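You operate a simulated robot arm through the tools that you are given. There is no shell and no other tool.

Carry out the task below with a simulated two-armed robot. There is one attempt and no reset: what you move stays moved.

Task
Pick up the small meter labelled "MV5F-898" from the left bench table with one hand, pass it to the other hand and put it on the number seven table patch.

Only the result counts: the job must be done as asked and must still hold three seconds after the hand-in. Knocking over, shifting, dropping, spilling or breaking anything else fails it.

Robot
Two 7-joint arms with two-finger parallel grippers on one trunk, on a base that moves. Base frame: it is fixed to the floor where the robot stands at the start and does not move with it; the origin is under the middle of the robot, x ahead of it, y to its left, z up; the surface under the hand at the start is at about z = 66. Lengths are in cm, angles in rad, forces in N, time in s.
The left shoulder is at the start at [12.4, 17.1, 116.2], the right one opposite. With the tool pointing down near the work surface each hand reaches from about 10 to 86 cm from the robot's upright axis, wherever it stands, measured 20 degrees to its own side. Places, roughly: number seven table patch (29x18 cm) [54, 44, 66]. Payload 4.4 kg a hand.
Tool frame (each hand has its own): the origin (TCP) lies between the finger pads and is the grasp point; the fingertips stand 2.3 cm ahead of it; z points along the fingers, y is the line along which they close. Largest opening 9.4 cm; finger width 3.8, thickness 1; the body of the gripper, 5.4 by 9.6 cm, starts 3.9 cm behind the TCP.
Orientation is that of the tool frame in the base frame, as a unit quaternion [x, y, z, w]. With the fingers straight down and closing along the base's y, the tool's x points along the base's -x, its y along +y and its z along -z.

Tools
- The arms move only by the tool send_rows. It takes "left_commands", "right_commands" or both (then of equal length, played together; a hand with none holds still); each is text: rows parted by semicolons, each of 7 numbers parted by spaces: the shift along the base's x, y, z in units of 300 mm (1.0 is 300 mm), then the turn, a rotation vector about the base's x, y, z in units of 90 degrees (1.0 is 90 degrees), then the gripper command, from -1 (fully open) to 1 (shut), values between in proportion. In form: x y z rx ry rz claw; .... A call has 1 to 20 rows; each row is the pose to reach, as a shift and turn from the pose commanded when the call began. A call with a number of a shift or a turn outside -1 to 1 is refused whole. A row lasts 0.2 s, in which the tool goes at most 5 cm and 0.15 rad; a call with a longer step from one row to the next is refused whole, and so is a gripper value outside its range. A pose out of reach is approached as far as the arm can. The call stops where the force on the tool passes 40 N (or 10 N more than at its start, if that is more) or the arm is blocked; 0.2 s more then pass. The fingers move at their own pace (about 7.2 cm/s each) and stop on an object; they squeeze with about 25 N. The grip force told is the motor's: it shows also when the fingers shut on nothing. Time passes only in rows, and 0.2 s behind the last, so rows that repeat a pose let the fingers close. It gives the time, the measured TCP pose, the force on the tool (base axes), the opening and the grip force at its end, in the units of the frame above (readings bear some noise), with the torque about the TCP (base axes, N m) and any sound that the robot's microphone picked up.
- Cameras (640 x 400 px; columns grow to the right, rows downward): "scene" is now at [23.48, 1.96, 126.29]; the picture's right is [0.22, -0.98, 0.00], its down [-0.76, -0.17, -0.63] and it looks along [0.61, 0.14, -0.78] (base axes); focal length 266 px, centre (320, 200). "left" rides on the left gripper at [8.6, -1.6, -7.4] in its tool frame; the picture's right is [0.18, 0.98, 0.00], its down [-0.58, 0.11, -0.81] and it looks along [-0.79, 0.15, 0.59] (tool axes); focal length 243 px, centre (320, 200). "right" rides on the right gripper at [8.6, 1.6, -7.4] in its tool frame; the picture's right is [-0.18, 0.98, 0.00], its down [-0.58, -0.11, -0.81] and it looks along [-0.79, -0.15, 0.59] (tool axes); focal length 243 px, centre (320, 200). There is no depth. A picture from a camera that has moved, and an enlarged one, comes with that camera's place and axes in the base frame and with its lens. The place of the scene camera against the robot may be out by one fixed shift of up to 2.5 cm in any direction.
- camera(camera): a new picture of that camera. The clock stands still meanwhile.
- slide_trunk(by): moves the trunk up (or, below 0, down) by that many cm; the arms and the scene camera ride with it, the base frame stays. It gives what a move gives, with no picture.
- base_move(legs): drives the robot by 1 to 6 legs, each [ahead, left, turn to the left] in cm, cm and rad, along the robot's own axes; the way and the turn of a leg run together, so that a leg with both is an arc; at most 150 cm and 3.142 rad a leg. The arms and the cameras ride along, it lands a little off, and it stops where it bumps. It gives what a move gives.
- turn_head(pan, tilt): turns the head with the scene camera to pan (to the left, within 1.396 rad either way) and tilt (down, from -0.506 to 1.204), counted from straight ahead of the robot (the tilt from the chest, where the trunk bows). It gives what a move gives.
- close_up(camera, box): a new picture of the part [left, top, right, bottom] of that camera's present view, enlarged. The clock stands still meanwhile.
- sign_off(): hands the job in; it is judged then, once.

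Nothing tells you exact positions but the pictures and the camera data. Unless the task says otherwise, let go and move clear before handing in.

The tools are called after "Emit:" by a JSON object that holds its "op" and its "data". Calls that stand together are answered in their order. send_rows: Moves the arms, as the interface text tells. Its arguments: {"type":"object","properties":{"left_commands":{"type":"string"},"right_commands":{"type":"string"}},"required":[]} The other tools are called the same way: slide_trunk (by) moves the trunk up or down; base_move (legs) drives the base; turn_head (pan, tilt) turns the head that bears the scene camera; camera (camera) takes a picture; close_up (camera, box) takes an enlarged picture of a part of a camera's view; sign_off () hands the job in.

At the start:

```text
time: 0.0
left_position: [56.46, 28.96, 97.68]
left_tcp_rot: [0.001, 1.0, -0.001, -0.001]
left_ft_force: [-0.7, -0.1, 0.4]
left_torque: [-0.06, -0.01, 0.0]
left_opening: 9.39
left_gripper_force: 0.0
right_position: [53.93, -16.3, 96.56]
right_tcp_rot: [0.0, 1.0, 0.0, 0.0]
right_ft_force: [-1.0, 0.2, 0.0]
right_torque: [0.04, -0.03, 0.0]
right_opening: 9.4
right_gripper_force: 0.0
trunk travel left (down, up): [-17.5, 21.3]
robot x, y, heading: [0.02, 0.29, -0.001]
head pan, tilt (commanded): [0.223, 0.894]
```

scene: 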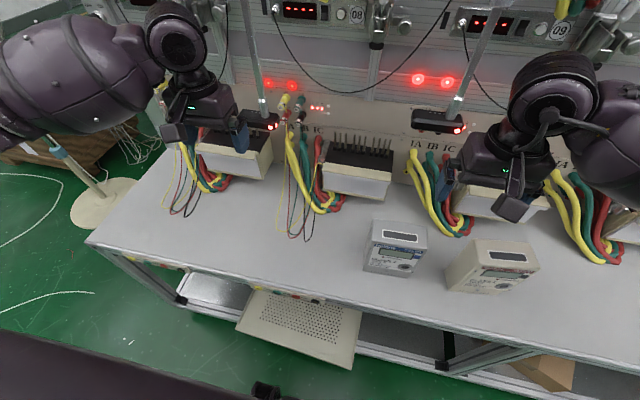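
right: 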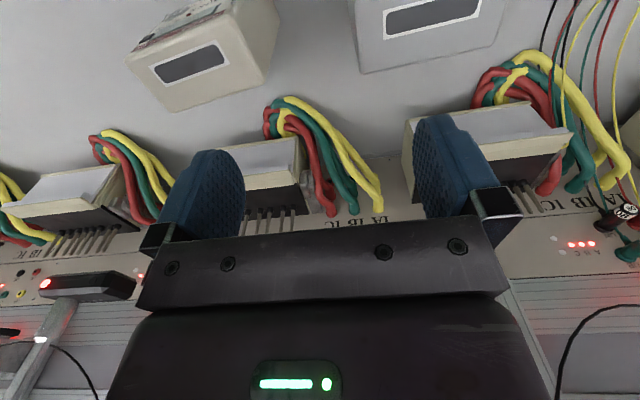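
left: 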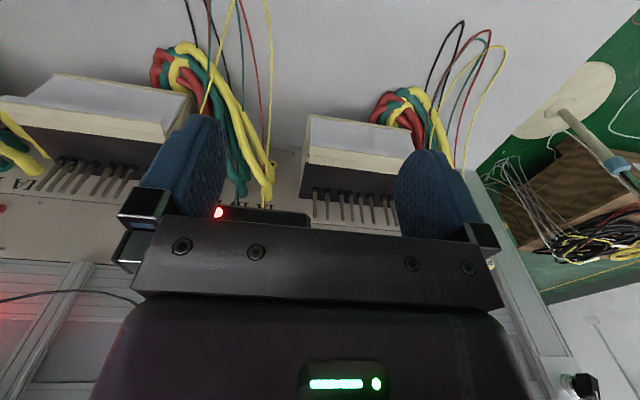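

I see a bench with two loose meters in front, at about pixel (396,248) and (493,266). I'll enlarge both to read the labels and get their places.

Emit:
{"op": "close_up", "data": {"camera": "scene", "box": [350, 210, 450, 290]}}

Emit:
{"op": "close_up", "data": {"camera": "scene", "box": [440, 225, 550, 305]}}

Emit:
{"op": "close_up", "data": {"camera": "scene", "box": [100, 100, 360, 280]}}

```text
5.00 times, centred on (400, 250) of scene
camera zoom: at [23.48, 1.96, 126.29], right [0.22, -0.98, 0.0], down [-0.76, -0.17, -0.63], along [0.61, 0.14, -0.78], focal length 1329 px, centre (-80, -50)
```

zoom: 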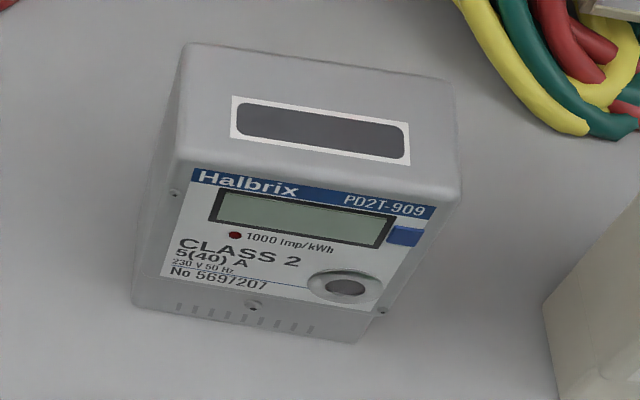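

```text
5.00 times, centred on (495, 265) of scene
camera zoom: at [23.48, 1.96, 126.29], right [0.22, -0.98, 0.0], down [-0.76, -0.17, -0.63], along [0.61, 0.14, -0.78], focal length 1329 px, centre (-555, -125)
```

zoom: 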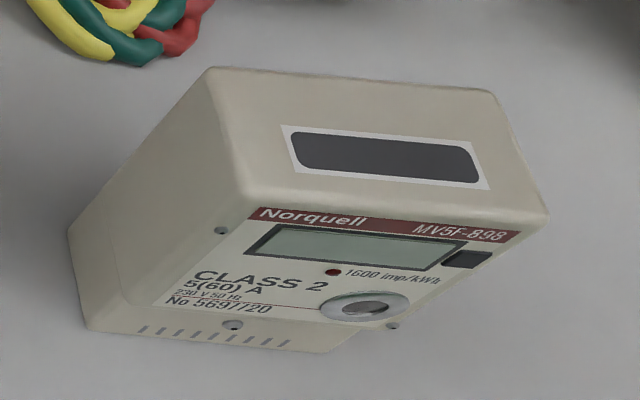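

```text
2.22 times, centred on (230, 190) of scene
camera zoom: at [23.48, 1.96, 126.29], right [0.22, -0.98, 0.0], down [-0.76, -0.17, -0.63], along [0.61, 0.14, -0.78], focal length 591 px, centre (520, 222)
```

zoom: 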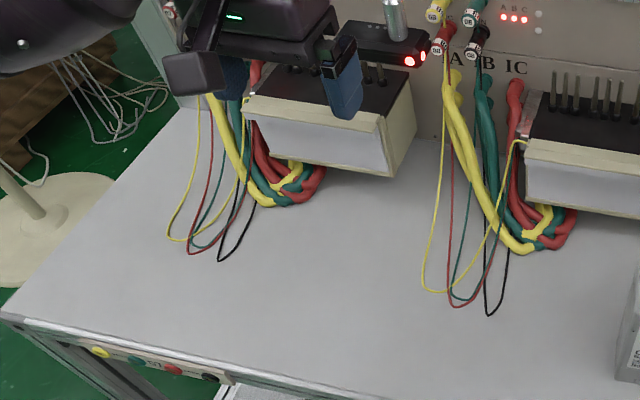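

The target is the beige Norquell meter MV5F-898, standing at roughly (54, -27) and about 12 wide, 5 deep and 14 tall. The other meter stands at y of about -2 to -13. I'll check it through the right wrist camera before moving anything.

Emit:
{"op": "close_up", "data": {"camera": "right", "box": [80, 0, 400, 200]}}

Emit:
{"op": "close_up", "data": {"camera": "scene", "box": [320, 0, 640, 200]}}

```text
2.00 times, centred on (240, 100) of right
camera zoom: at [45.44, -14.67, 104.12], right [0.18, 0.98, 0.0], down [0.58, -0.11, 0.81], along [0.79, -0.15, -0.59], focal length 485 px, centre (480, 400)
```

zoom: 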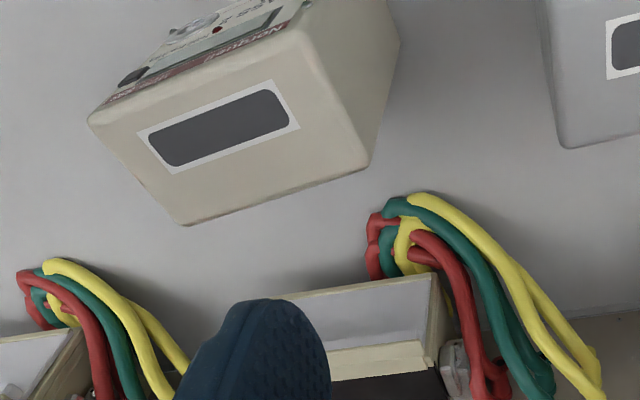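

```text
2.00 times, centred on (480, 100) of scene
camera zoom: at [23.48, 1.96, 126.29], right [0.22, -0.98, 0.0], down [-0.76, -0.17, -0.63], along [0.61, 0.14, -0.78], focal length 532 px, centre (0, 400)
```

zoom: 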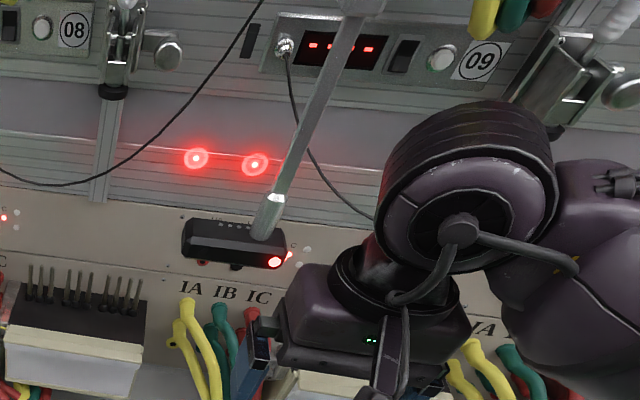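

From the right wrist camera I place the MV5F-898 meter's centre at about (54.2, -27.9), its top at z of about 81.3 and its yaw at about +0.12 rad, with a graspable depth of about 5.4 cm. I'll turn the right hand a quarter turn so it closes along x, and move it above the meter at a safe height.

Emit:
{"op": "send_rows", "data": {"right_commands": "0 -0.03 0.01 0 0 0.083 -1; 0 -0.06 0.02 0 0 0.167 -1; 0 -0.09 0.03 0 0 0.25 -1; 0 -0.12 0.04 0 0 0.333 -1; 0 -0.15 0.05 0 0 0.417 -1; 0 -0.18 0.06 0 0 0.5 -1; 0 -0.21 0.07 0 0 0.583 -1; 0 -0.24 0.08 0 0 0.667 -1; 0 -0.27 0.09 0 0 0.75 -1; 0 -0.30 0.1 0 0 0.833 -1; 0 -0.33 0.1 0 0 0.917 -1; 0 -0.36 0.1 0 0 1.0 -1; 0 -0.40 0.1 0 0 1.0 -1; 0 -0.43 0.1 0 0 1.0 -1"}}

```text
time: 3.0
left_position: [56.54, 29.15, 97.58]
left_tcp_rot: [0.0, 1.0, 0.0, 0.0]
left_ft_force: [-0.7, 0.3, 0.0]
left_torque: [-0.01, -0.04, 0.02]
left_opening: 9.41
left_gripper_force: 0.0
right_position: [45.06, -19.54, 92.31]
right_tcp_rot: [-0.707, 0.707, -0.002, 0.001]
right_ft_force: [-0.8, 0.5, 0.3]
right_torque: [-0.02, -0.01, -0.01]
right_opening: 9.41
right_gripper_force: 0.0
right hand out of reach, approached as far as the arm can: row 8, 9, 10, 11, 12, 13, 14
trunk travel left (down, up): [-17.5, 21.3]
robot x, y, heading: [0.17, 0.28, -0.001]
head pan, tilt (commanded): [0.223, 0.894]
```

The right hand reached the orientation but stopped short of the commanded spot. I'll look at where the arm and hand are now.

Emit:
{"op": "camera", "data": {"camera": "scene"}}

Emit:
{"op": "camera", "data": {"camera": "right"}}

```text
taken
camera scene: at [23.43, 2.08, 126.3], right [0.22, -0.97, 0.0], down [-0.76, -0.17, -0.63], along [0.61, 0.14, -0.78], focal length 266 px, centre (320, 200)
```

scene: 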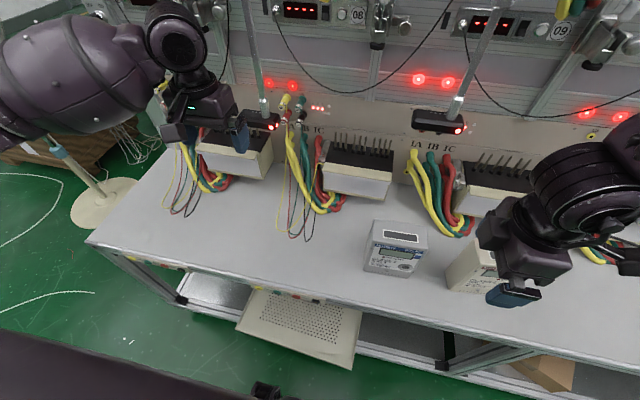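

```text
taken
camera right: at [43.5, -28.04, 99.91], right [-0.98, 0.18, -0.01], down [0.1, 0.58, 0.81], along [0.15, 0.79, -0.59], focal length 243 px, centre (320, 200)
```

right: 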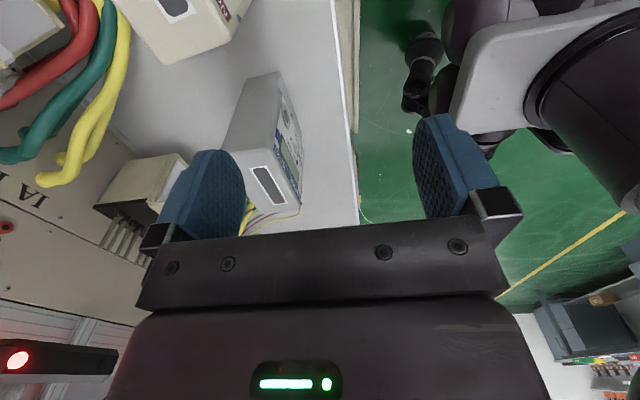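

The right hand is at about (45, -19.5, 92), short of the target at this height and yaw. I'll test whether it gets there a bit lower, still well above both meters.

Emit:
{"op": "send_rows", "data": {"right_commands": "0 0 -0.08 0 0 0 -1; 0 0 -0.16 0 0 0 -1; 0 0 -0.24 0 0 0 -1; 0 0 -0.24 0 0 0 -1; 0 0 -0.24 0 0 0 -1"}}

```text
time: 4.2
left_position: [56.59, 29.02, 97.59]
left_tcp_rot: [-0.001, 1.0, 0.0, 0.0]
left_ft_force: [-0.1, -0.1, -0.8]
left_torque: [0.02, 0.02, 0.0]
left_opening: 9.42
left_gripper_force: 0.0
right_position: [45.26, -19.99, 84.99]
right_tcp_rot: [-0.707, 0.707, 0.0, 0.0]
right_ft_force: [-0.2, -0.7, -0.3]
right_torque: [0.02, -0.01, 0.01]
right_opening: 9.39
right_gripper_force: 0.0
trunk travel left (down, up): [-17.5, 21.3]
robot x, y, heading: [0.01, 0.15, -0.001]
head pan, tilt (commanded): [0.223, 0.894]
```

The commanded pose now follows the reached one at (45.3, -20, 85). I'll go up a little and then move over the meter in small steps to find the reach limit.

Emit:
{"op": "send_rows", "data": {"right_commands": "0 0 0.08 0 0 0 -1; 0 0 0.12 0 0 0 -1; 0.05 -0.05 0.12 0 0 0 -1; 0.1 -0.1 0.12 0 0 0 -1; 0.15 -0.15 0.12 0 0 0 -1; 0.2 -0.2 0.12 0 0 0 -1; 0.25 -0.25 0.12 0 0 0 -1; 0.3 -0.3 0.12 0 0 0 -1; 0.3 -0.3 0.12 0 0 0 -1"}}

```text
time: 6.2
left_position: [56.57, 29.07, 97.61]
left_tcp_rot: [0.0, 1.0, -0.001, 0.001]
left_ft_force: [0.4, -0.3, -0.8]
left_torque: [0.02, 0.0, 0.01]
left_opening: 9.41
left_gripper_force: 0.0
right_position: [47.32, -22.64, 85.85]
right_tcp_rot: [-0.706, 0.708, -0.003, 0.001]
right_ft_force: [-0.4, -0.2, -0.8]
right_torque: [0.02, -0.02, 0.01]
right_opening: 9.43
right_gripper_force: 0.1
right hand out of reach, approached as far as the arm can: row 4, 5, 6, 7, 8, 9
trunk travel left (down, up): [-17.5, 21.3]
robot x, y, heading: [-0.28, 0.37, -0.001]
head pan, tilt (commanded): [0.223, 0.894]
```

At this trunk height the turned hand can't reach out far enough, and lower down relative to the shoulder it reaches farther. I'll pull the left hand back for clearance and then raise the trunk.

Emit:
{"op": "send_rows", "data": {"left_commands": "-0.1 0 0 0 0 0 -1; -0.2 0 0 0 0 0 -1; -0.3 0 0 0 0 0 -1; -0.4 0 0 0 0 0 -1"}}

Emit:
{"op": "slide_trunk", "data": {"by": 18}}

Emit:
{"op": "camera", "data": {"camera": "scene"}}

```text
time: 7.2
left_position: [44.3, 29.16, 97.47]
left_tcp_rot: [0.0, 1.0, 0.001, 0.001]
left_ft_force: [0.3, 0.2, 0.0]
left_torque: [0.02, -0.01, 0.02]
left_opening: 9.38
left_gripper_force: 0.0
right_position: [47.33, -22.75, 85.85]
right_tcp_rot: [-0.706, 0.708, -0.002, 0.001]
right_ft_force: [-0.2, 0.2, -0.5]
right_torque: [0.02, 0.0, -0.03]
right_opening: 9.39
right_gripper_force: 0.0
trunk travel left (down, up): [-17.5, 21.3]
robot x, y, heading: [-0.08, -0.3, -0.001]
head pan, tilt (commanded): [0.223, 0.894]
```

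```text
time: 9.2
left_position: [44.52, 28.98, 115.53]
left_tcp_rot: [0.0, 1.0, 0.0, 0.001]
left_ft_force: [0.0, -0.2, 0.0]
left_torque: [0.03, -0.03, 0.0]
left_opening: 9.39
left_gripper_force: 0.1
right_position: [47.64, -22.32, 114.82]
right_tcp_rot: [-0.699, 0.701, -0.1, 0.102]
right_ft_force: [0.3, -0.5, -0.5]
right_torque: [0.0, -0.01, 0.02]
right_opening: 9.39
right_gripper_force: 0.0
trunk travel left (down, up): [-35.5, 3.3]
robot x, y, heading: [0.32, 0.31, 0.002]
head pan, tilt (commanded): [0.223, 0.894]
```

```text
taken
camera scene: at [13.83, 1.97, 145.35], right [0.22, -0.98, 0.0], down [-0.76, -0.17, -0.63], along [0.61, 0.14, -0.78], focal length 266 px, centre (320, 200)
```

scene: 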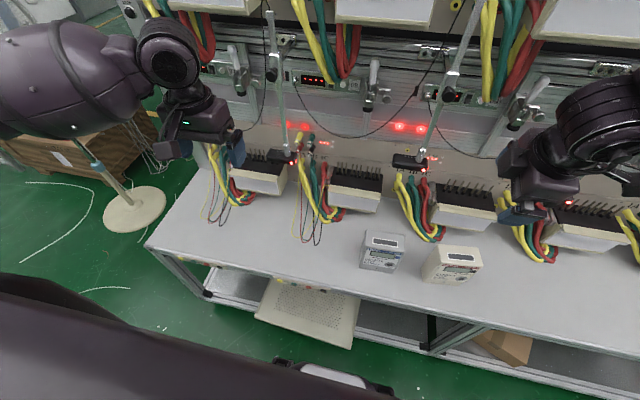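

Raising the trunk also pulled the shoulders back and tilted the right tool forward by about 16°. I'll straighten it and lower it to about z = 95.

Emit:
{"op": "send_rows", "data": {"right_commands": "0 0 -0.12 0 0.04 0 -1; 0 0 -0.24 0 0.08 0 -1; 0 0 -0.36 0 0.12 0 -1; 0 0 -0.48 0 0.16 0 -1; 0 0 -0.6 0 0.183 0 -1; 0.05 -0.05 -0.66 0 0.183 0 -1; 0.1 -0.1 -0.66 0 0.183 0 -1; 0.15 -0.15 -0.66 0 0.183 0 -1; 0.2 -0.2 -0.66 0 0.183 0 -1; 0.2 -0.2 -0.66 0 0.183 0 -1"}}

```text
time: 11.4
left_position: [44.66, 29.12, 115.54]
left_tcp_rot: [0.0, 1.0, 0.001, 0.0]
left_ft_force: [-0.5, 0.4, -0.2]
left_torque: [-0.01, 0.04, 0.0]
left_opening: 9.4
left_gripper_force: 0.0
right_position: [45.99, -25.03, 92.68]
right_tcp_rot: [-0.702, 0.712, -0.015, 0.014]
right_ft_force: [-0.2, -0.6, 0.1]
right_torque: [-0.01, 0.0, -0.01]
right_opening: 9.4
right_gripper_force: 0.2
right hand out of reach, approached as far as the arm can: row 2, 3, 4, 5, 6, 7, 8, 9, 10
trunk travel left (down, up): [-35.5, 3.3]
robot x, y, heading: [-0.06, -0.09, 0.003]
head pan, tilt (commanded): [0.223, 0.894]
```

The right hand is at (46, -25, 92.7), nearly straight. I'll go on lower and outward to see what it can reach now.

Emit:
{"op": "send_rows", "data": {"right_commands": "0 0 -0.1 0 0 0 -1; 0 0 -0.18 0 0 0 -1; 0.05 0 -0.18 0 0 0 -1; 0.1 0 -0.18 0 0 0 -1; 0.15 0 -0.18 0 0 0 -1; 0.2 0 -0.18 0 0 0 -1; 0.2 0 -0.18 0 0 0 -1"}}

Emit:
{"op": "camera", "data": {"camera": "scene"}}

Emit:
{"op": "camera", "data": {"camera": "right"}}

```text
time: 13.0
left_position: [44.63, 29.07, 115.6]
left_tcp_rot: [0.0, 1.0, -0.001, 0.001]
left_ft_force: [0.4, 1.1, -0.5]
left_torque: [-0.01, -0.01, -0.02]
left_opening: 9.41
left_gripper_force: 0.1
right_position: [46.88, -23.81, 87.12]
right_tcp_rot: [-0.704, 0.71, -0.011, 0.011]
right_ft_force: [0.2, -0.2, -0.2]
right_torque: [-0.02, 0.01, 0.01]
right_opening: 9.4
right_gripper_force: 0.2
right hand out of reach, approached as far as the arm can: row 1, 2, 3, 4, 5, 6, 7
trunk travel left (down, up): [-35.5, 3.3]
robot x, y, heading: [-0.16, 0.26, 0.005]
head pan, tilt (commanded): [0.223, 0.894]
```

```text
taken
camera scene: at [13.84, 2.01, 145.36], right [0.22, -0.98, 0.0], down [-0.76, -0.17, -0.63], along [0.61, 0.14, -0.78], focal length 266 px, centre (320, 200)
```

scene: 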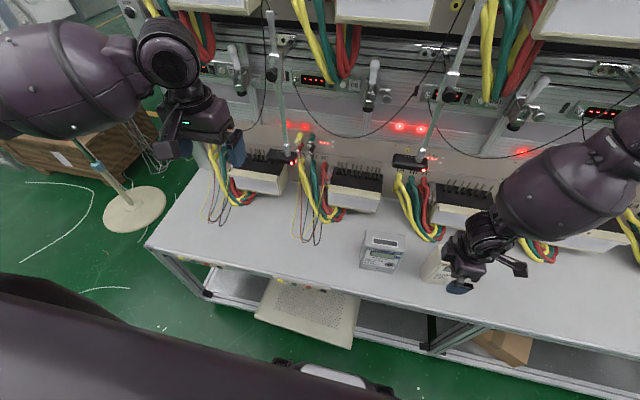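

```text
taken
camera right: at [45.06, -32.33, 94.65], right [-0.98, 0.19, -0.03], down [0.09, 0.58, 0.81], along [0.17, 0.79, -0.59], focal length 243 px, centre (320, 200)
```

right: 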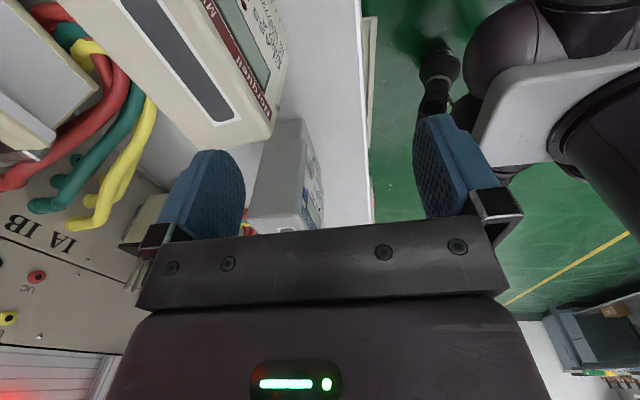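

With this yaw the elbow sits far forward, which cuts the outward reach. I'll turn the right hand back to neutral while lifting it, then bring the trunk back down and try the opposite quarter turn, with the forearm pointing forward.

Emit:
{"op": "send_rows", "data": {"right_commands": "-0.02 0 0.1 0 0 0 -1; -0.04 0 0.2 0 0 -0.083 -1; -0.06 0 0.3 0 0 -0.167 -1; -0.06 0 0.35 0 0 -0.25 -1; -0.06 0 0.4 0 0 -0.333 -1; -0.06 0 0.4 0 0 -0.417 -1; -0.06 0 0.4 0 0 -0.5 -1; -0.06 0 0.4 0 0 -0.583 -1; -0.06 0 0.4 0 0 -0.667 -1; -0.06 0 0.4 0 0 -0.75 -1; -0.06 0 0.4 0 0 -0.833 -1; -0.06 0 0.4 0 0 -0.917 -1; -0.06 0 0.4 0 0 -1 -1; -0.06 0 0.4 0 0 -1 -1"}}

```text
time: 16.0
left_position: [44.42, 29.09, 115.65]
left_tcp_rot: [0.001, 1.0, 0.001, 0.0]
left_ft_force: [-0.1, -0.5, 0.1]
left_torque: [-0.01, 0.01, -0.01]
left_opening: 9.38
left_gripper_force: 0.1
right_position: [45.11, -23.99, 99.11]
right_tcp_rot: [0.001, 1.0, 0.001, 0.001]
right_ft_force: [-0.6, -0.1, -0.2]
right_torque: [0.03, -0.01, -0.01]
right_opening: 9.4
right_gripper_force: 0.0
right hand out of reach, approached as far as the arm can: row 1
trunk travel left (down, up): [-35.5, 3.3]
robot x, y, heading: [0.4, -0.3, 0.002]
head pan, tilt (commanded): [0.223, 0.894]
```

The right hand is back at neutral yaw at (45.1, -24, 99.1). I'll test the opposite quarter turn here.

Emit:
{"op": "send_rows", "data": {"right_commands": "0 0 0 0 0 -0.083 -1; 0 0 0 0 0 -0.167 -1; 0 0 0 0 0 -0.25 -1; 0 0 0 0 0 -0.333 -1; 0 0 0 0 0 -0.417 -1; 0 0 0 0 0 -0.5 -1; 0 0 0 0 0 -0.583 -1; 0 0 0 0 0 -0.667 -1; 0 0 0 0 0 -0.75 -1; 0 0 0 0 0 -0.833 -1; 0 0 0 0 0 -0.917 -1; 0 0 0 0 0 -1 -1; 0.1 -0.05 0 0 0 -1 -1; 0.2 -0.1 0 0 0 -1 -1; 0.3 -0.14 0 0 0 -1 -1; 0.3 -0.14 0 0 0 -1 -1"}}

Emit:
{"op": "camera", "data": {"camera": "scene"}}

Emit:
{"op": "camera", "data": {"camera": "right"}}

```text
time: 19.4
left_position: [44.53, 29.06, 115.54]
left_tcp_rot: [-0.001, 1.0, 0.0, 0.0]
left_ft_force: [0.5, -1.1, -0.6]
left_torque: [-0.01, 0.01, 0.02]
left_opening: 9.39
left_gripper_force: 0.1
right_position: [54.03, -28.16, 99.21]
right_tcp_rot: [0.707, 0.707, 0.001, 0.0]
right_ft_force: [0.2, 0.5, 0.2]
right_torque: [0.0, -0.03, 0.01]
right_opening: 9.4
right_gripper_force: 0.1
trunk travel left (down, up): [-35.5, 3.3]
robot x, y, heading: [-0.03, 0.05, -0.003]
head pan, tilt (commanded): [0.223, 0.894]
```

```text
taken
camera scene: at [13.75, 1.95, 145.37], right [0.22, -0.98, 0.0], down [-0.76, -0.17, -0.63], along [0.61, 0.14, -0.78], focal length 266 px, centre (320, 200)
```

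scene: 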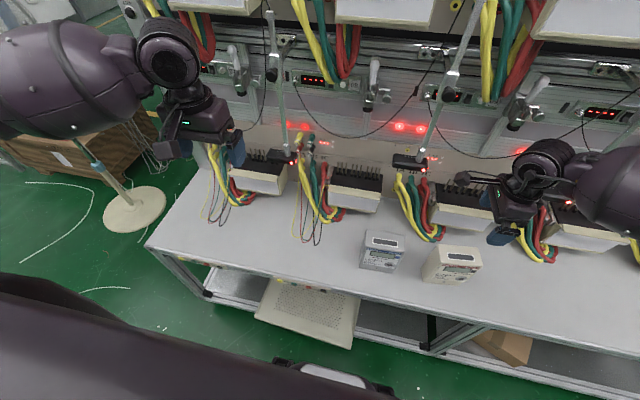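

```text
taken
camera right: at [55.75, -19.45, 106.7], right [0.98, -0.19, 0.0], down [-0.11, -0.58, 0.81], along [-0.15, -0.79, -0.59], focal length 243 px, centre (320, 200)
```

right: 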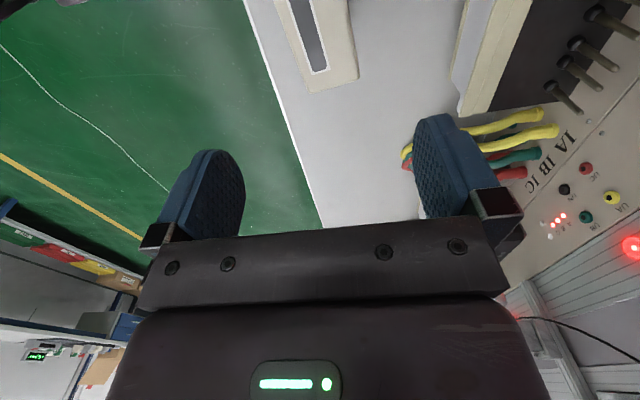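

The opposite turn works well, and the right hand is directly above the meter at (54, -28.2, 99.2). Before picking, I'll test in free air whether both hands can meet mid-front with their cameras facing outward.

Emit:
{"op": "send_rows", "data": {"right_commands": "-0.04 0.04 0.04 0 0 0.083 -1; -0.08 0.08 0.08 0 0 0.167 -1; -0.12 0.12 0.12 0 0 0.25 -1; -0.16 0.16 0.16 0 0 0.333 -1; -0.2 0.2 0.2 0 0 0.417 -1; -0.24 0.24 0.2 0 0 0.5 -1; -0.28 0.28 0.2 0 0 0.583 -1; -0.32 0.32 0.2 0 0 0.667 -1; -0.36 0.36 0.2 0 0 0.75 -1; -0.4 0.4 0.2 0 0 0.833 -1; -0.4 0.43 0.2 0 0 0.917 -1; -0.4 0.46 0.2 0 0 1 -1", "left_commands": "0 0 -0.02 0 0 -0.083 -1; 0 0 -0.04 0 0 -0.167 -1; 0 0 -0.08 0 0 -0.25 -1; 0 0 -0.12 0 0 -0.333 -1; 0 0 -0.16 0 0 -0.417 -1; 0 -0.03 -0.2 0 0 -0.5 -1; 0 -0.06 -0.24 0 0 -0.583 -1; 0 -0.1 -0.28 0 0 -0.667 -1; 0 -0.15 -0.28 0 0 -0.75 -1; 0 -0.2 -0.28 0 0 -0.833 -1; 0 -0.25 -0.28 0 0 -0.917 -1; 0 -0.3 -0.28 0 0 -1 -1"}}

```text
time: 22.0
left_position: [44.56, 19.97, 107.15]
left_tcp_rot: [0.707, 0.707, 0.0, 0.0]
left_ft_force: [-0.3, 0.4, 0.4]
left_torque: [0.01, -0.03, -0.01]
left_opening: 9.39
left_gripper_force: 0.1
right_position: [42.05, -14.25, 105.09]
right_tcp_rot: [-0.001, 1.0, 0.001, -0.001]
right_ft_force: [0.2, 0.6, 0.3]
right_torque: [0.0, -0.02, 0.04]
right_opening: 9.39
right_gripper_force: 0.0
trunk travel left (down, up): [-35.5, 3.3]
robot x, y, heading: [-0.0, -0.15, -0.0]
head pan, tilt (commanded): [0.223, 0.894]
```

Both hands got there without trouble. Next I'll turn the right hand its other quarter turn at (42, -14, 105).

Emit:
{"op": "send_rows", "data": {"right_commands": "0 0 0 0 0 0.083 -1; 0 0 0 0 0 0.167 -1; 0 0 0 0 0 0.25 -1; 0 0 0 0 0 0.333 -1; 0 0 0 0 0 0.417 -1; 0 0 0 0 0 0.5 -1; 0 0 0 0 0 0.583 -1; 0 0 0 0 0 0.667 -1; 0 0 0 0 0 0.75 -1; 0 0 0 0 0 0.833 -1; 0 0 0 0 0 0.917 -1; 0 0 0 0 0 1 -1; 0 0 0 0 0 1 -1"}}

Emit:
{"op": "camera", "data": {"camera": "scene"}}

```text
time: 24.8
left_position: [44.37, 19.73, 107.38]
left_tcp_rot: [0.708, 0.706, 0.001, 0.0]
left_ft_force: [0.1, -1.3, 0.4]
left_torque: [0.05, -0.02, 0.01]
left_opening: 9.39
left_gripper_force: 0.0
right_position: [41.86, -14.67, 105.24]
right_tcp_rot: [-0.706, 0.708, 0.002, 0.0]
right_ft_force: [0.8, -1.2, 0.1]
right_torque: [0.07, -0.07, 0.03]
right_opening: 9.39
right_gripper_force: 0.1
trunk travel left (down, up): [-35.5, 3.3]
robot x, y, heading: [-0.14, 0.18, 0.001]
head pan, tilt (commanded): [0.223, 0.894]
```

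```text
taken
camera scene: at [13.6, 1.6, 145.41], right [0.22, -0.98, 0.0], down [-0.76, -0.17, -0.63], along [0.61, 0.14, -0.78], focal length 266 px, centre (320, 200)
```

scene: 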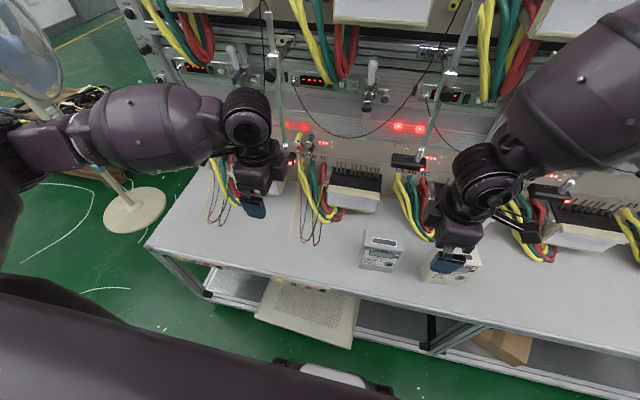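

Both outward-facing poses are reachable. I'll rehearse the meeting in free air, moving the right hand towards the centre and tilting the left tool about 35° so its wrist leans left.

Emit:
{"op": "send_rows", "data": {"right_commands": "0 0.1 0 0 0 0 -1; 0 0.2 0 0 0 0 -1; 0 0.3 0 0 0 0 -1; 0 0.3 0 0 0 0 -1; 0 0.3 0 0 0 0 -1; 0 0.3 0 0 0 0 -1; 0 0.3 0 0 0 0 -1", "left_commands": "0 0 0 -0.08 0 0 -1; 0 0 0 -0.16 0 0 -1; 0 0 0 -0.24 0 0 -1; -0.05 -0.1 0 -0.32 0 0 -1; -0.08 -0.2 0 -0.389 0 0 -1; -0.08 -0.28 0 -0.389 0 0 -1; -0.08 -0.28 0 -0.389 0 0 -1"}}

Emit:
{"op": "camera", "data": {"camera": "scene"}}

Emit:
{"op": "camera", "data": {"camera": "left"}}

```text
time: 26.4
left_position: [42.02, 11.62, 107.17]
left_tcp_rot: [0.674, 0.674, -0.214, 0.214]
left_ft_force: [-0.7, -0.1, -0.8]
left_torque: [-0.06, 0.01, 0.03]
left_opening: 9.39
left_gripper_force: 0.1
right_position: [41.95, -5.5, 104.99]
right_tcp_rot: [-0.706, 0.708, 0.0, -0.001]
right_ft_force: [0.2, 0.0, 0.3]
right_torque: [-0.02, -0.03, 0.01]
right_opening: 9.4
right_gripper_force: 0.0
trunk travel left (down, up): [-35.5, 3.3]
robot x, y, heading: [-0.12, -0.16, 0.002]
head pan, tilt (commanded): [0.223, 0.894]
```

```text
taken
camera scene: at [13.77, 2.05, 145.37], right [0.22, -0.97, 0.0], down [-0.76, -0.17, -0.63], along [0.61, 0.14, -0.78], focal length 266 px, centre (320, 200)
```

scene: 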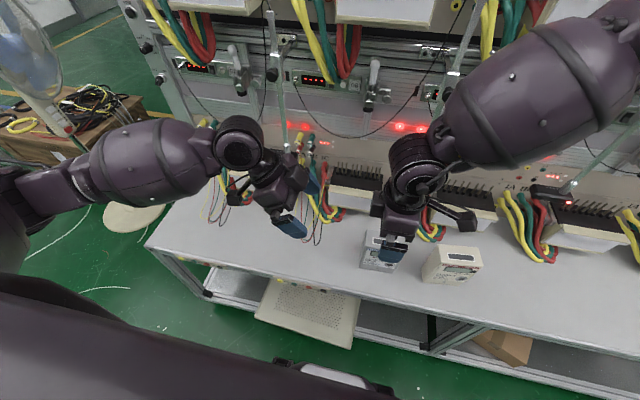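

```text
taken
camera left: at [40.33, 23.11, 108.37], right [0.98, 0.15, -0.11], down [0.11, -0.01, 0.99], along [0.15, -0.99, -0.03], focal length 243 px, centre (320, 200)
```

left: 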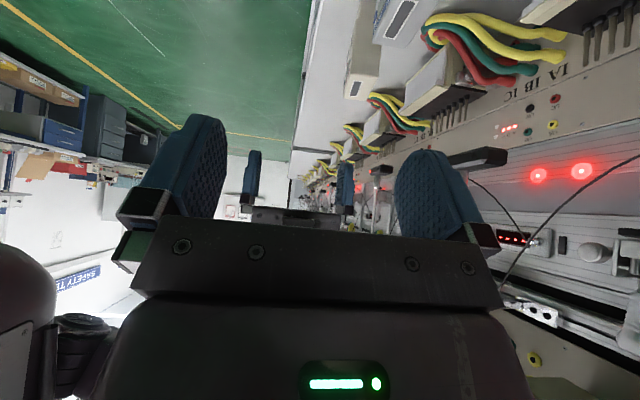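

The handover pose works with both cameras facing out. Now I'll back the hands apart, bring the right hand back to the forearm-forward yaw matched to the meter (about -83°), and hover over the meter's left half.

Emit:
{"op": "send_rows", "data": {"right_commands": "0 -0.05 0 0 0 0 -1; 0 -0.1 0 0 0 -0.083 -1; 0 -0.15 0 0 0 -0.167 -1; 0 -0.2 0 0 0 -0.25 -1; 0 -0.25 0 0 0 -0.333 -1; 0 -0.3 0 0 0 -0.417 -1; 0 -0.3 0 0 0 -0.5 -1; 0 -0.3 0 0 0 -0.583 -1; 0 -0.3 0 0 0 -0.667 -1; 0 -0.3 0 0 0 -0.75 -1; 0 -0.3 0 0 0 -0.833 -1; 0 -0.3 0 0 0 -0.917 -1; 0 -0.3 0 0 0 -1 -1", "left_commands": "0 0.06 0 0 0 0 -1; 0 0.12 0 0 0 0 -1; 0 0.18 0 0 0 0 -1; 0 0.24 0 0 0 0 -1; 0 0.3 0 0 0 0 -1; 0 0.3 0 0 0 0 -1; 0 0.3 0 0 0 0 -1; 0 0.3 0 0 0 0 -1; 0 0.3 0 0 0 0 -1; 0 0.3 0 0 0 0 -1; 0 0.3 0 0 0 0 -1; 0 0.3 0 0 0 0 -1; 0 0.3 0 0 0 0 -1"}}

Emit:
{"op": "send_rows", "data": {"right_commands": "0.03 -0.03 0 0 0 -0.08 -1; 0.06 -0.06 0 0 0 -0.16 -1; 0.1 -0.1 0 0 0 -0.24 -1; 0.14 -0.14 0 0 0 -0.32 -1; 0.18 -0.18 -0.02 0 0 -0.4 -1; 0.22 -0.22 -0.04 0 0 -0.48 -1; 0.26 -0.26 -0.06 0 0 -0.56 -1; 0.3 -0.3 -0.08 0 0 -0.64 -1; 0.34 -0.33 -0.1 0 0 -0.72 -1; 0.38 -0.35 -0.13 0 0 -0.8 -1; 0.393 -0.36 -0.16 0 0 -0.87 -1; 0.393 -0.36 -0.167 0 0 -0.926 -1; 0.393 -0.36 -0.167 0 0 -0.926 -1"}}

Emit:
{"op": "camera", "data": {"camera": "right"}}

Emit:
{"op": "camera", "data": {"camera": "scene"}}

```text
time: 29.2
left_position: [42.29, 20.51, 107.18]
left_tcp_rot: [0.674, 0.674, -0.214, 0.213]
left_ft_force: [0.2, 0.1, -0.3]
left_torque: [0.0, 0.02, 0.04]
left_opening: 9.37
left_gripper_force: 0.1
right_position: [42.04, -14.18, 105.09]
right_tcp_rot: [0.003, 1.0, 0.002, 0.0]
right_ft_force: [0.3, -0.2, -0.6]
right_torque: [-0.01, -0.01, 0.04]
right_opening: 9.41
right_gripper_force: 0.2
trunk travel left (down, up): [-35.5, 3.3]
robot x, y, heading: [0.14, -0.18, -0.001]
head pan, tilt (commanded): [0.223, 0.894]
```

```text
time: 32.0
left_position: [42.19, 20.76, 107.29]
left_tcp_rot: [0.674, 0.674, -0.213, 0.212]
left_ft_force: [-0.2, -1.2, 0.7]
left_torque: [-0.03, 0.05, 0.03]
left_opening: 9.39
left_gripper_force: 0.0
right_position: [53.76, -25.11, 100.13]
right_tcp_rot: [0.665, 0.746, 0.001, 0.0]
right_ft_force: [-0.1, 0.7, 0.6]
right_torque: [-0.02, -0.02, -0.02]
right_opening: 9.4
right_gripper_force: 0.0
trunk travel left (down, up): [-35.5, 3.3]
robot x, y, heading: [-0.35, 0.16, -0.003]
head pan, tilt (commanded): [0.223, 0.894]
```

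```text
taken
camera right: at [54.54, -16.28, 107.68], right [1.0, -0.07, 0.0], down [-0.04, -0.59, 0.81], along [-0.06, -0.8, -0.59], focal length 243 px, centre (320, 200)
```

right: 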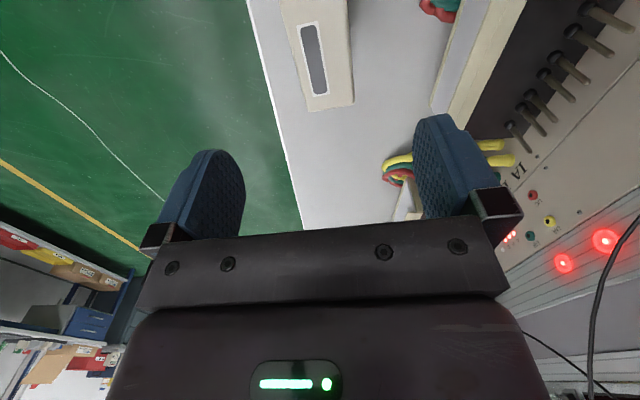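

```text
taken
camera scene: at [13.81, 1.96, 145.37], right [0.22, -0.98, 0.0], down [-0.76, -0.17, -0.63], along [0.61, 0.14, -0.78], focal length 266 px, centre (320, 200)
```

scene: 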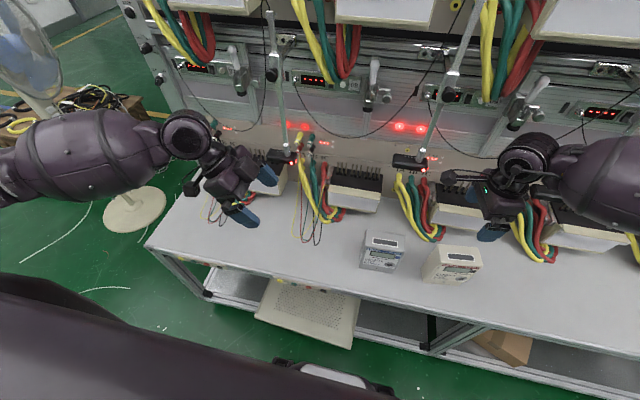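

The meter's corners agree across views: centre at about (54.0, -27.8), yaw about 0.12 and top at about 81.3. I'll descend to just above it and check that the fingers straddle it.

Emit:
{"op": "send_rows", "data": {"right_commands": "0 -0.005 -0.1 0 0 0 -1; 0 -0.01 -0.2 0 0 0 -1; 0 -0.01 -0.3 0 0 0 -1; 0 -0.01 -0.4 0 0 0 -1; 0 -0.01 -0.45 0 0 0 -1; 0 -0.01 -0.45 0 0 0 -1"}}

Emit:
{"op": "camera", "data": {"camera": "right"}}

Emit:
{"op": "close_up", "data": {"camera": "scene", "box": [350, 130, 550, 290]}}

```text
time: 33.4
left_position: [42.1, 20.64, 107.25]
left_tcp_rot: [0.675, 0.674, -0.212, 0.212]
left_ft_force: [-1.0, -0.2, 0.0]
left_torque: [-0.01, 0.01, 0.0]
left_opening: 9.4
left_gripper_force: 0.1
right_position: [53.9, -25.55, 86.64]
right_tcp_rot: [0.665, 0.747, 0.001, 0.0]
right_ft_force: [0.3, -0.2, -0.4]
right_torque: [0.0, -0.03, 0.0]
right_opening: 9.4
right_gripper_force: 0.0
trunk travel left (down, up): [-35.5, 3.3]
robot x, y, heading: [-0.42, 0.04, -0.001]
head pan, tilt (commanded): [0.223, 0.894]
```

```text
taken
camera right: at [54.6, -16.63, 94.19], right [1.0, -0.07, 0.0], down [-0.04, -0.59, 0.81], along [-0.06, -0.8, -0.59], focal length 243 px, centre (320, 200)
```

right: 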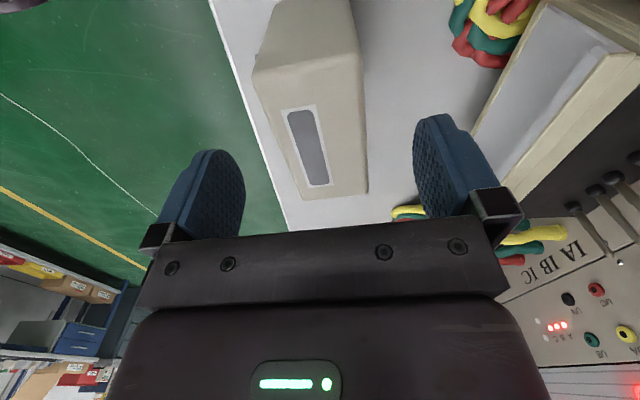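

```text
2.50 times, centred on (450, 210) of scene
camera zoom: at [13.8, 1.96, 145.37], right [0.22, -0.98, 0.0], down [-0.76, -0.17, -0.63], along [0.61, 0.14, -0.78], focal length 665 px, centre (-5, 175)
```

zoom: 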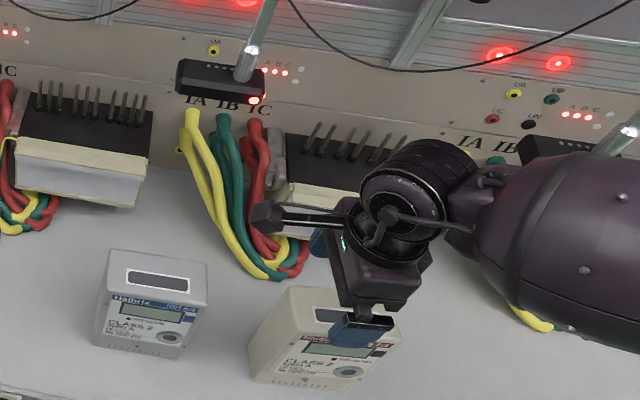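

Four corners in this view give the same centre, (54.0, -28.0), and the fingers straddle the meter with nearly 2 cm on each side. I'll descend to the grasp height.

Emit:
{"op": "send_rows", "data": {"right_commands": "-0.005 0 -0.06 0 0 0 -1; -0.005 0 -0.12 0 0 0 -1; -0.005 0 -0.18 0 0 0 -1; -0.005 0 -0.22 0 0 0 -1; -0.005 0 -0.25 0 0 0 -1; -0.005 0 -0.265 0 0 0 -1; -0.005 0 -0.265 0 0 0 -1"}}

Emit:
{"op": "camera", "data": {"camera": "right"}}

Emit:
{"op": "close_up", "data": {"camera": "scene", "box": [350, 130, 550, 290]}}

```text
time: 35.0
left_position: [42.13, 20.53, 107.1]
left_tcp_rot: [0.674, 0.675, -0.213, 0.212]
left_ft_force: [0.4, 0.5, 0.1]
left_torque: [-0.03, 0.0, 0.02]
left_opening: 9.4
left_gripper_force: 0.0
right_position: [53.8, -25.54, 78.64]
right_tcp_rot: [0.665, 0.747, 0.001, -0.001]
right_ft_force: [0.0, -0.7, 0.2]
right_torque: [0.02, 0.01, 0.0]
right_opening: 9.39
right_gripper_force: 0.0
trunk travel left (down, up): [-35.5, 3.3]
robot x, y, heading: [-0.06, 0.14, -0.002]
head pan, tilt (commanded): [0.223, 0.894]
```

```text
taken
camera right: at [54.47, -16.62, 86.2], right [1.0, -0.07, 0.0], down [-0.04, -0.59, 0.81], along [-0.06, -0.8, -0.59], focal length 243 px, centre (320, 200)
```

right: 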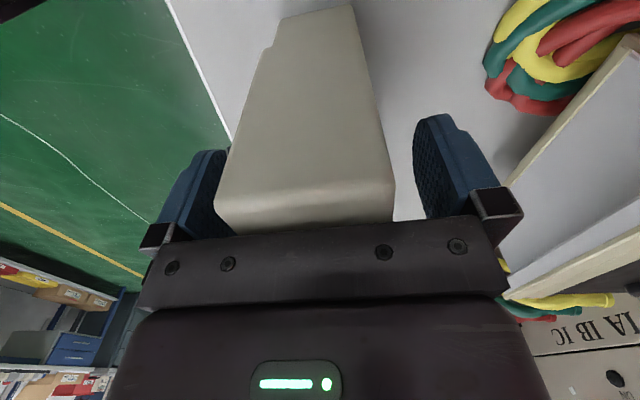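

```text
2.50 times, centred on (450, 210) of scene
camera zoom: at [13.81, 1.96, 145.37], right [0.22, -0.98, 0.0], down [-0.76, -0.17, -0.63], along [0.61, 0.14, -0.78], focal length 665 px, centre (-5, 175)
```

zoom: 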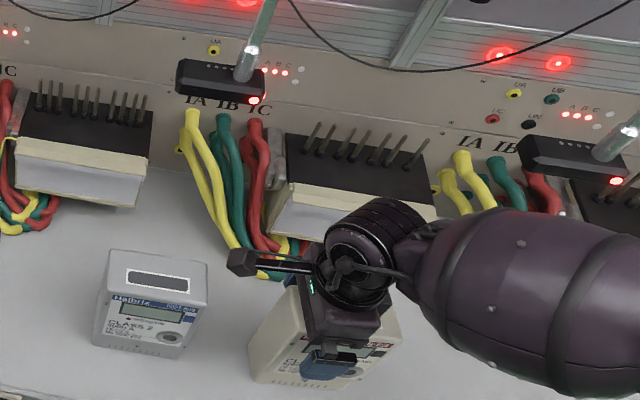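

The hand is at (53.8, -25.5, 78.6), straddling the meter with no contact force. I'll close the right gripper.

Emit:
{"op": "send_rows", "data": {"right_commands": "0 0 0 0 0 0 0.2; 0 0 0 0 0 0 1; 0 0 0 0 0 0 1; 0 0 0 0 0 0 1; 0 0 0 0 0 0 1; 0 0 0 0 0 0 1"}}

```text
time: 36.4
left_position: [42.21, 20.59, 107.13]
left_tcp_rot: [0.675, 0.674, -0.212, 0.212]
left_ft_force: [0.3, -0.7, 0.5]
left_torque: [0.03, 0.02, 0.02]
left_opening: 9.39
left_gripper_force: 0.1
right_position: [53.73, -25.31, 78.72]
right_tcp_rot: [0.665, 0.747, 0.001, 0.001]
right_ft_force: [-1.6, 0.6, 0.3]
right_torque: [0.17, 0.27, -0.03]
right_opening: 5.79
right_gripper_force: 24.6
trunk travel left (down, up): [-35.5, 3.3]
robot x, y, heading: [0.51, 0.09, 0.001]
head pan, tilt (commanded): [0.223, 0.894]
```

The grip holds on the meter with a 5.79 cm opening and 24.6 N. I'll lift slowly and read the weight.

Emit:
{"op": "send_rows", "data": {"right_commands": "0 0 0.015 0 0 0 1; 0 0 0.03 0 0 0 1; 0 0 0.06 0 0 0 1; 0 0 0.1 0 0 0 1; 0 0 0.1 0 0 0 1; 0 0 0.1 0 0 0 1"}}

Emit:
{"op": "camera", "data": {"camera": "right"}}

Emit:
{"op": "close_up", "data": {"camera": "scene", "box": [350, 130, 550, 290]}}

```text
time: 37.8
left_position: [42.31, 20.65, 106.97]
left_tcp_rot: [0.675, 0.674, -0.212, 0.212]
left_ft_force: [0.0, 0.5, -0.3]
left_torque: [0.0, 0.03, 0.0]
left_opening: 9.39
left_gripper_force: 0.1
right_position: [53.78, -25.41, 81.65]
right_tcp_rot: [0.665, 0.747, 0.001, 0.0]
right_ft_force: [-0.1, -0.5, -4.4]
right_torque: [0.09, 0.0, 0.02]
right_opening: 5.76
right_gripper_force: 25.5
trunk travel left (down, up): [-35.5, 3.3]
robot x, y, heading: [-0.06, 0.01, 0.001]
head pan, tilt (commanded): [0.223, 0.894]
```

```text
taken
camera right: at [54.46, -16.56, 89.19], right [1.0, -0.07, 0.0], down [-0.04, -0.59, 0.81], along [-0.06, -0.8, -0.59], focal length 243 px, centre (320, 200)
```

right: 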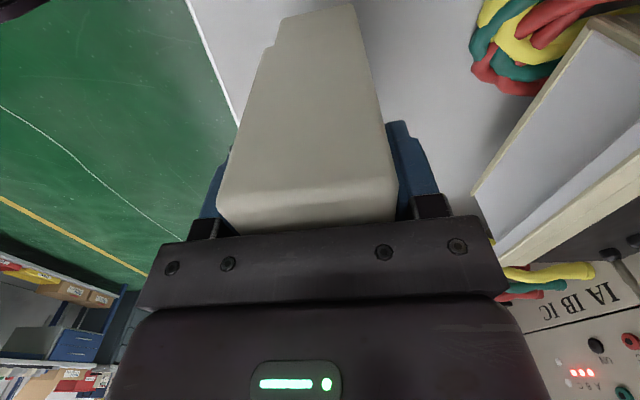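

```text
2.50 times, centred on (450, 210) of scene
camera zoom: at [13.84, 1.95, 145.36], right [0.22, -0.98, 0.0], down [-0.76, -0.17, -0.63], along [0.61, 0.14, -0.78], focal length 665 px, centre (-5, 175)
```

zoom: 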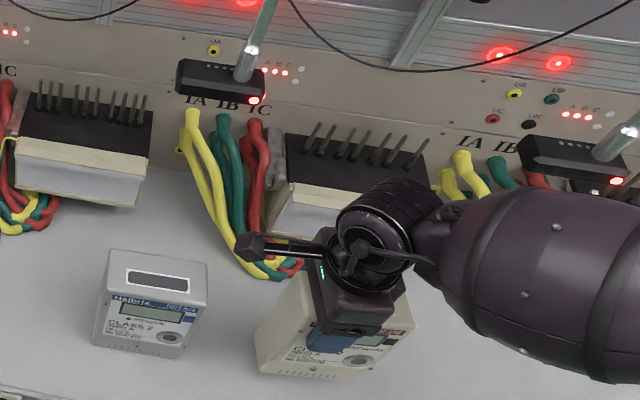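

The meter is lifted cleanly, weighing about 4.4 N, with no slip. Next I'll raise it clear, carry it back and turn it to neutral yaw.

Emit:
{"op": "send_rows", "data": {"right_commands": "0 0 0.1 0 0 0 1; 0 0 0.22 0 0 0 1; 0 0 0.34 0 0 0 1; 0 0 0.46 0 0 0 1; 0 0 0.58 0 0 0 1; 0 0 0.7 0 0 0 1; 0 0 0.8 0 0 0 1; -0.03 0.03 0.85 0 0 0.077 1; -0.06 0.06 0.85 0 0 0.154 1; -0.1 0.09 0.85 0 0 0.231 1; -0.14 0.12 0.85 0 0 0.308 1; -0.18 0.15 0.85 0 0 0.385 1; -0.22 0.18 0.85 0 0 0.462 1; -0.26 0.21 0.85 0 0 0.539 1; -0.3 0.24 0.85 0 0 0.616 1; -0.34 0.27 0.85 0 0 0.693 1; -0.37 0.3 0.85 0 0 0.77 1; -0.39 0.32 0.85 0 0 0.85 1; -0.39 0.33 0.85 0 0 0.926 1; -0.39 0.33 0.85 0 0 0.926 1"}}

Emit:
{"op": "camera", "data": {"camera": "scene"}}

```text
time: 42.0
left_position: [42.26, 20.6, 107.23]
left_tcp_rot: [0.674, 0.675, -0.212, 0.213]
left_ft_force: [0.4, 0.5, 0.8]
left_torque: [-0.02, -0.05, 0.03]
left_opening: 9.41
left_gripper_force: 0.0
right_position: [41.96, -15.55, 107.19]
right_tcp_rot: [0.0, 1.0, 0.001, -0.001]
right_ft_force: [0.3, 0.3, -4.4]
right_torque: [-0.05, 0.09, 0.01]
right_opening: 5.76
right_gripper_force: 25.2
trunk travel left (down, up): [-35.5, 3.3]
robot x, y, heading: [0.23, -0.07, 0.003]
head pan, tilt (commanded): [0.223, 0.894]
```

```text
taken
camera scene: at [13.83, 1.95, 145.36], right [0.22, -0.98, 0.0], down [-0.76, -0.17, -0.63], along [0.61, 0.14, -0.78], focal length 266 px, centre (320, 200)
```

scene: 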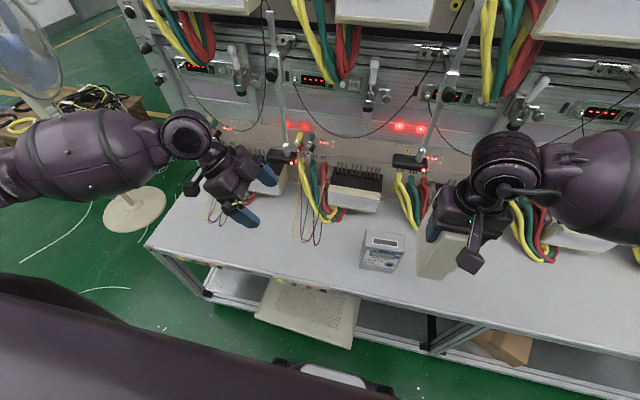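

The meter is held steady at (42, -15.5, 107). I'll turn the right hand another quarter turn so its camera faces out and the free left part of the meter points at the left hand.

Emit:
{"op": "send_rows", "data": {"right_commands": "0 0 0 0 0 0.077 1; 0 0 0 0 0 0.154 1; 0 0 0 0 0 0.231 1; 0 0 0 0 0 0.308 1; 0 0 0 0 0 0.385 1; 0 0 0 0 0 0.462 1; 0 0 0 0 0 0.539 1; 0 0 0 0 0 0.616 1; 0 0 0 0 0 0.693 1; 0 0.05 0 0 0 0.77 1; 0 0.1 0 0 0 0.85 1; 0 0.15 0 0 0 0.93 1; 0 0.2 0 0 0 1 1; 0 0.25 0 0 0 1 1; 0 0.25 0 0 0 1 1"}}

Emit:
{"op": "camera", "data": {"camera": "scene"}}

Emit:
{"op": "camera", "data": {"camera": "right"}}

Emit:
{"op": "camera", "data": {"camera": "left"}}

```text
time: 45.2
left_position: [42.35, 20.69, 107.13]
left_tcp_rot: [0.674, 0.674, -0.214, 0.213]
left_ft_force: [0.8, 0.6, -0.2]
left_torque: [-0.01, 0.0, 0.02]
left_opening: 9.41
left_gripper_force: 0.0
right_position: [42.06, -7.96, 107.07]
right_tcp_rot: [-0.706, 0.708, 0.001, -0.001]
right_ft_force: [0.3, -0.1, -4.7]
right_torque: [-0.1, -0.03, -0.03]
right_opening: 5.8
right_gripper_force: 25.0
trunk travel left (down, up): [-35.5, 3.3]
robot x, y, heading: [0.17, 0.55, -0.005]
head pan, tilt (commanded): [0.223, 0.894]
```

```text
taken
camera scene: at [13.92, 2.08, 145.35], right [0.22, -0.98, 0.0], down [-0.76, -0.17, -0.63], along [0.61, 0.14, -0.78], focal length 266 px, centre (320, 200)
```

scene: 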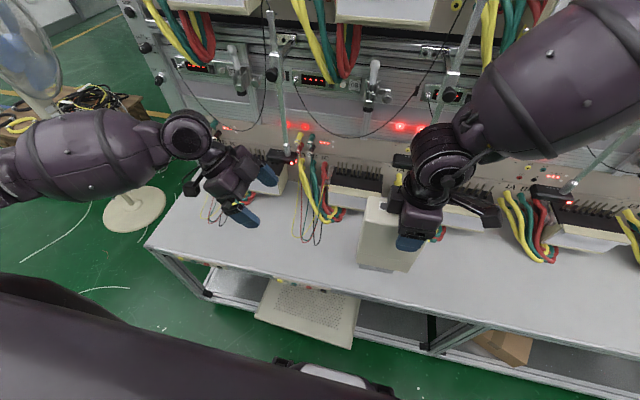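

```text
taken
camera right: at [40.51, -16.45, 114.69], right [-0.98, 0.19, 0.0], down [0.11, 0.58, 0.8], along [0.15, 0.79, -0.59], focal length 243 px, centre (320, 200)
```

right: 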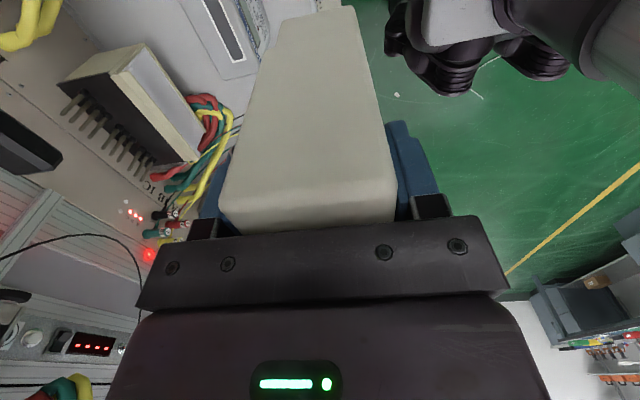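

```text
taken
camera left: at [40.67, 32.14, 108.23], right [0.98, 0.15, -0.11], down [0.11, -0.01, 0.99], along [0.15, -0.99, -0.03], focal length 243 px, centre (320, 200)
```

left: 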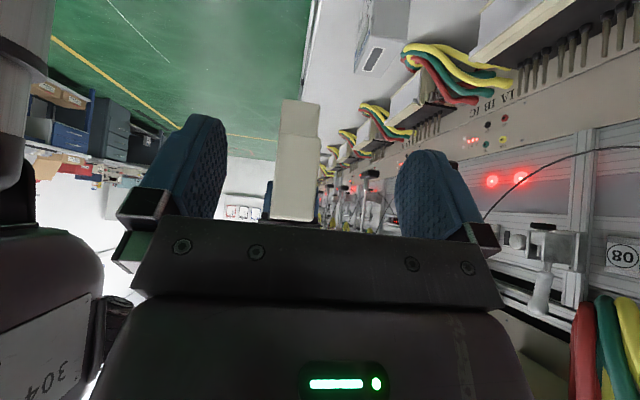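

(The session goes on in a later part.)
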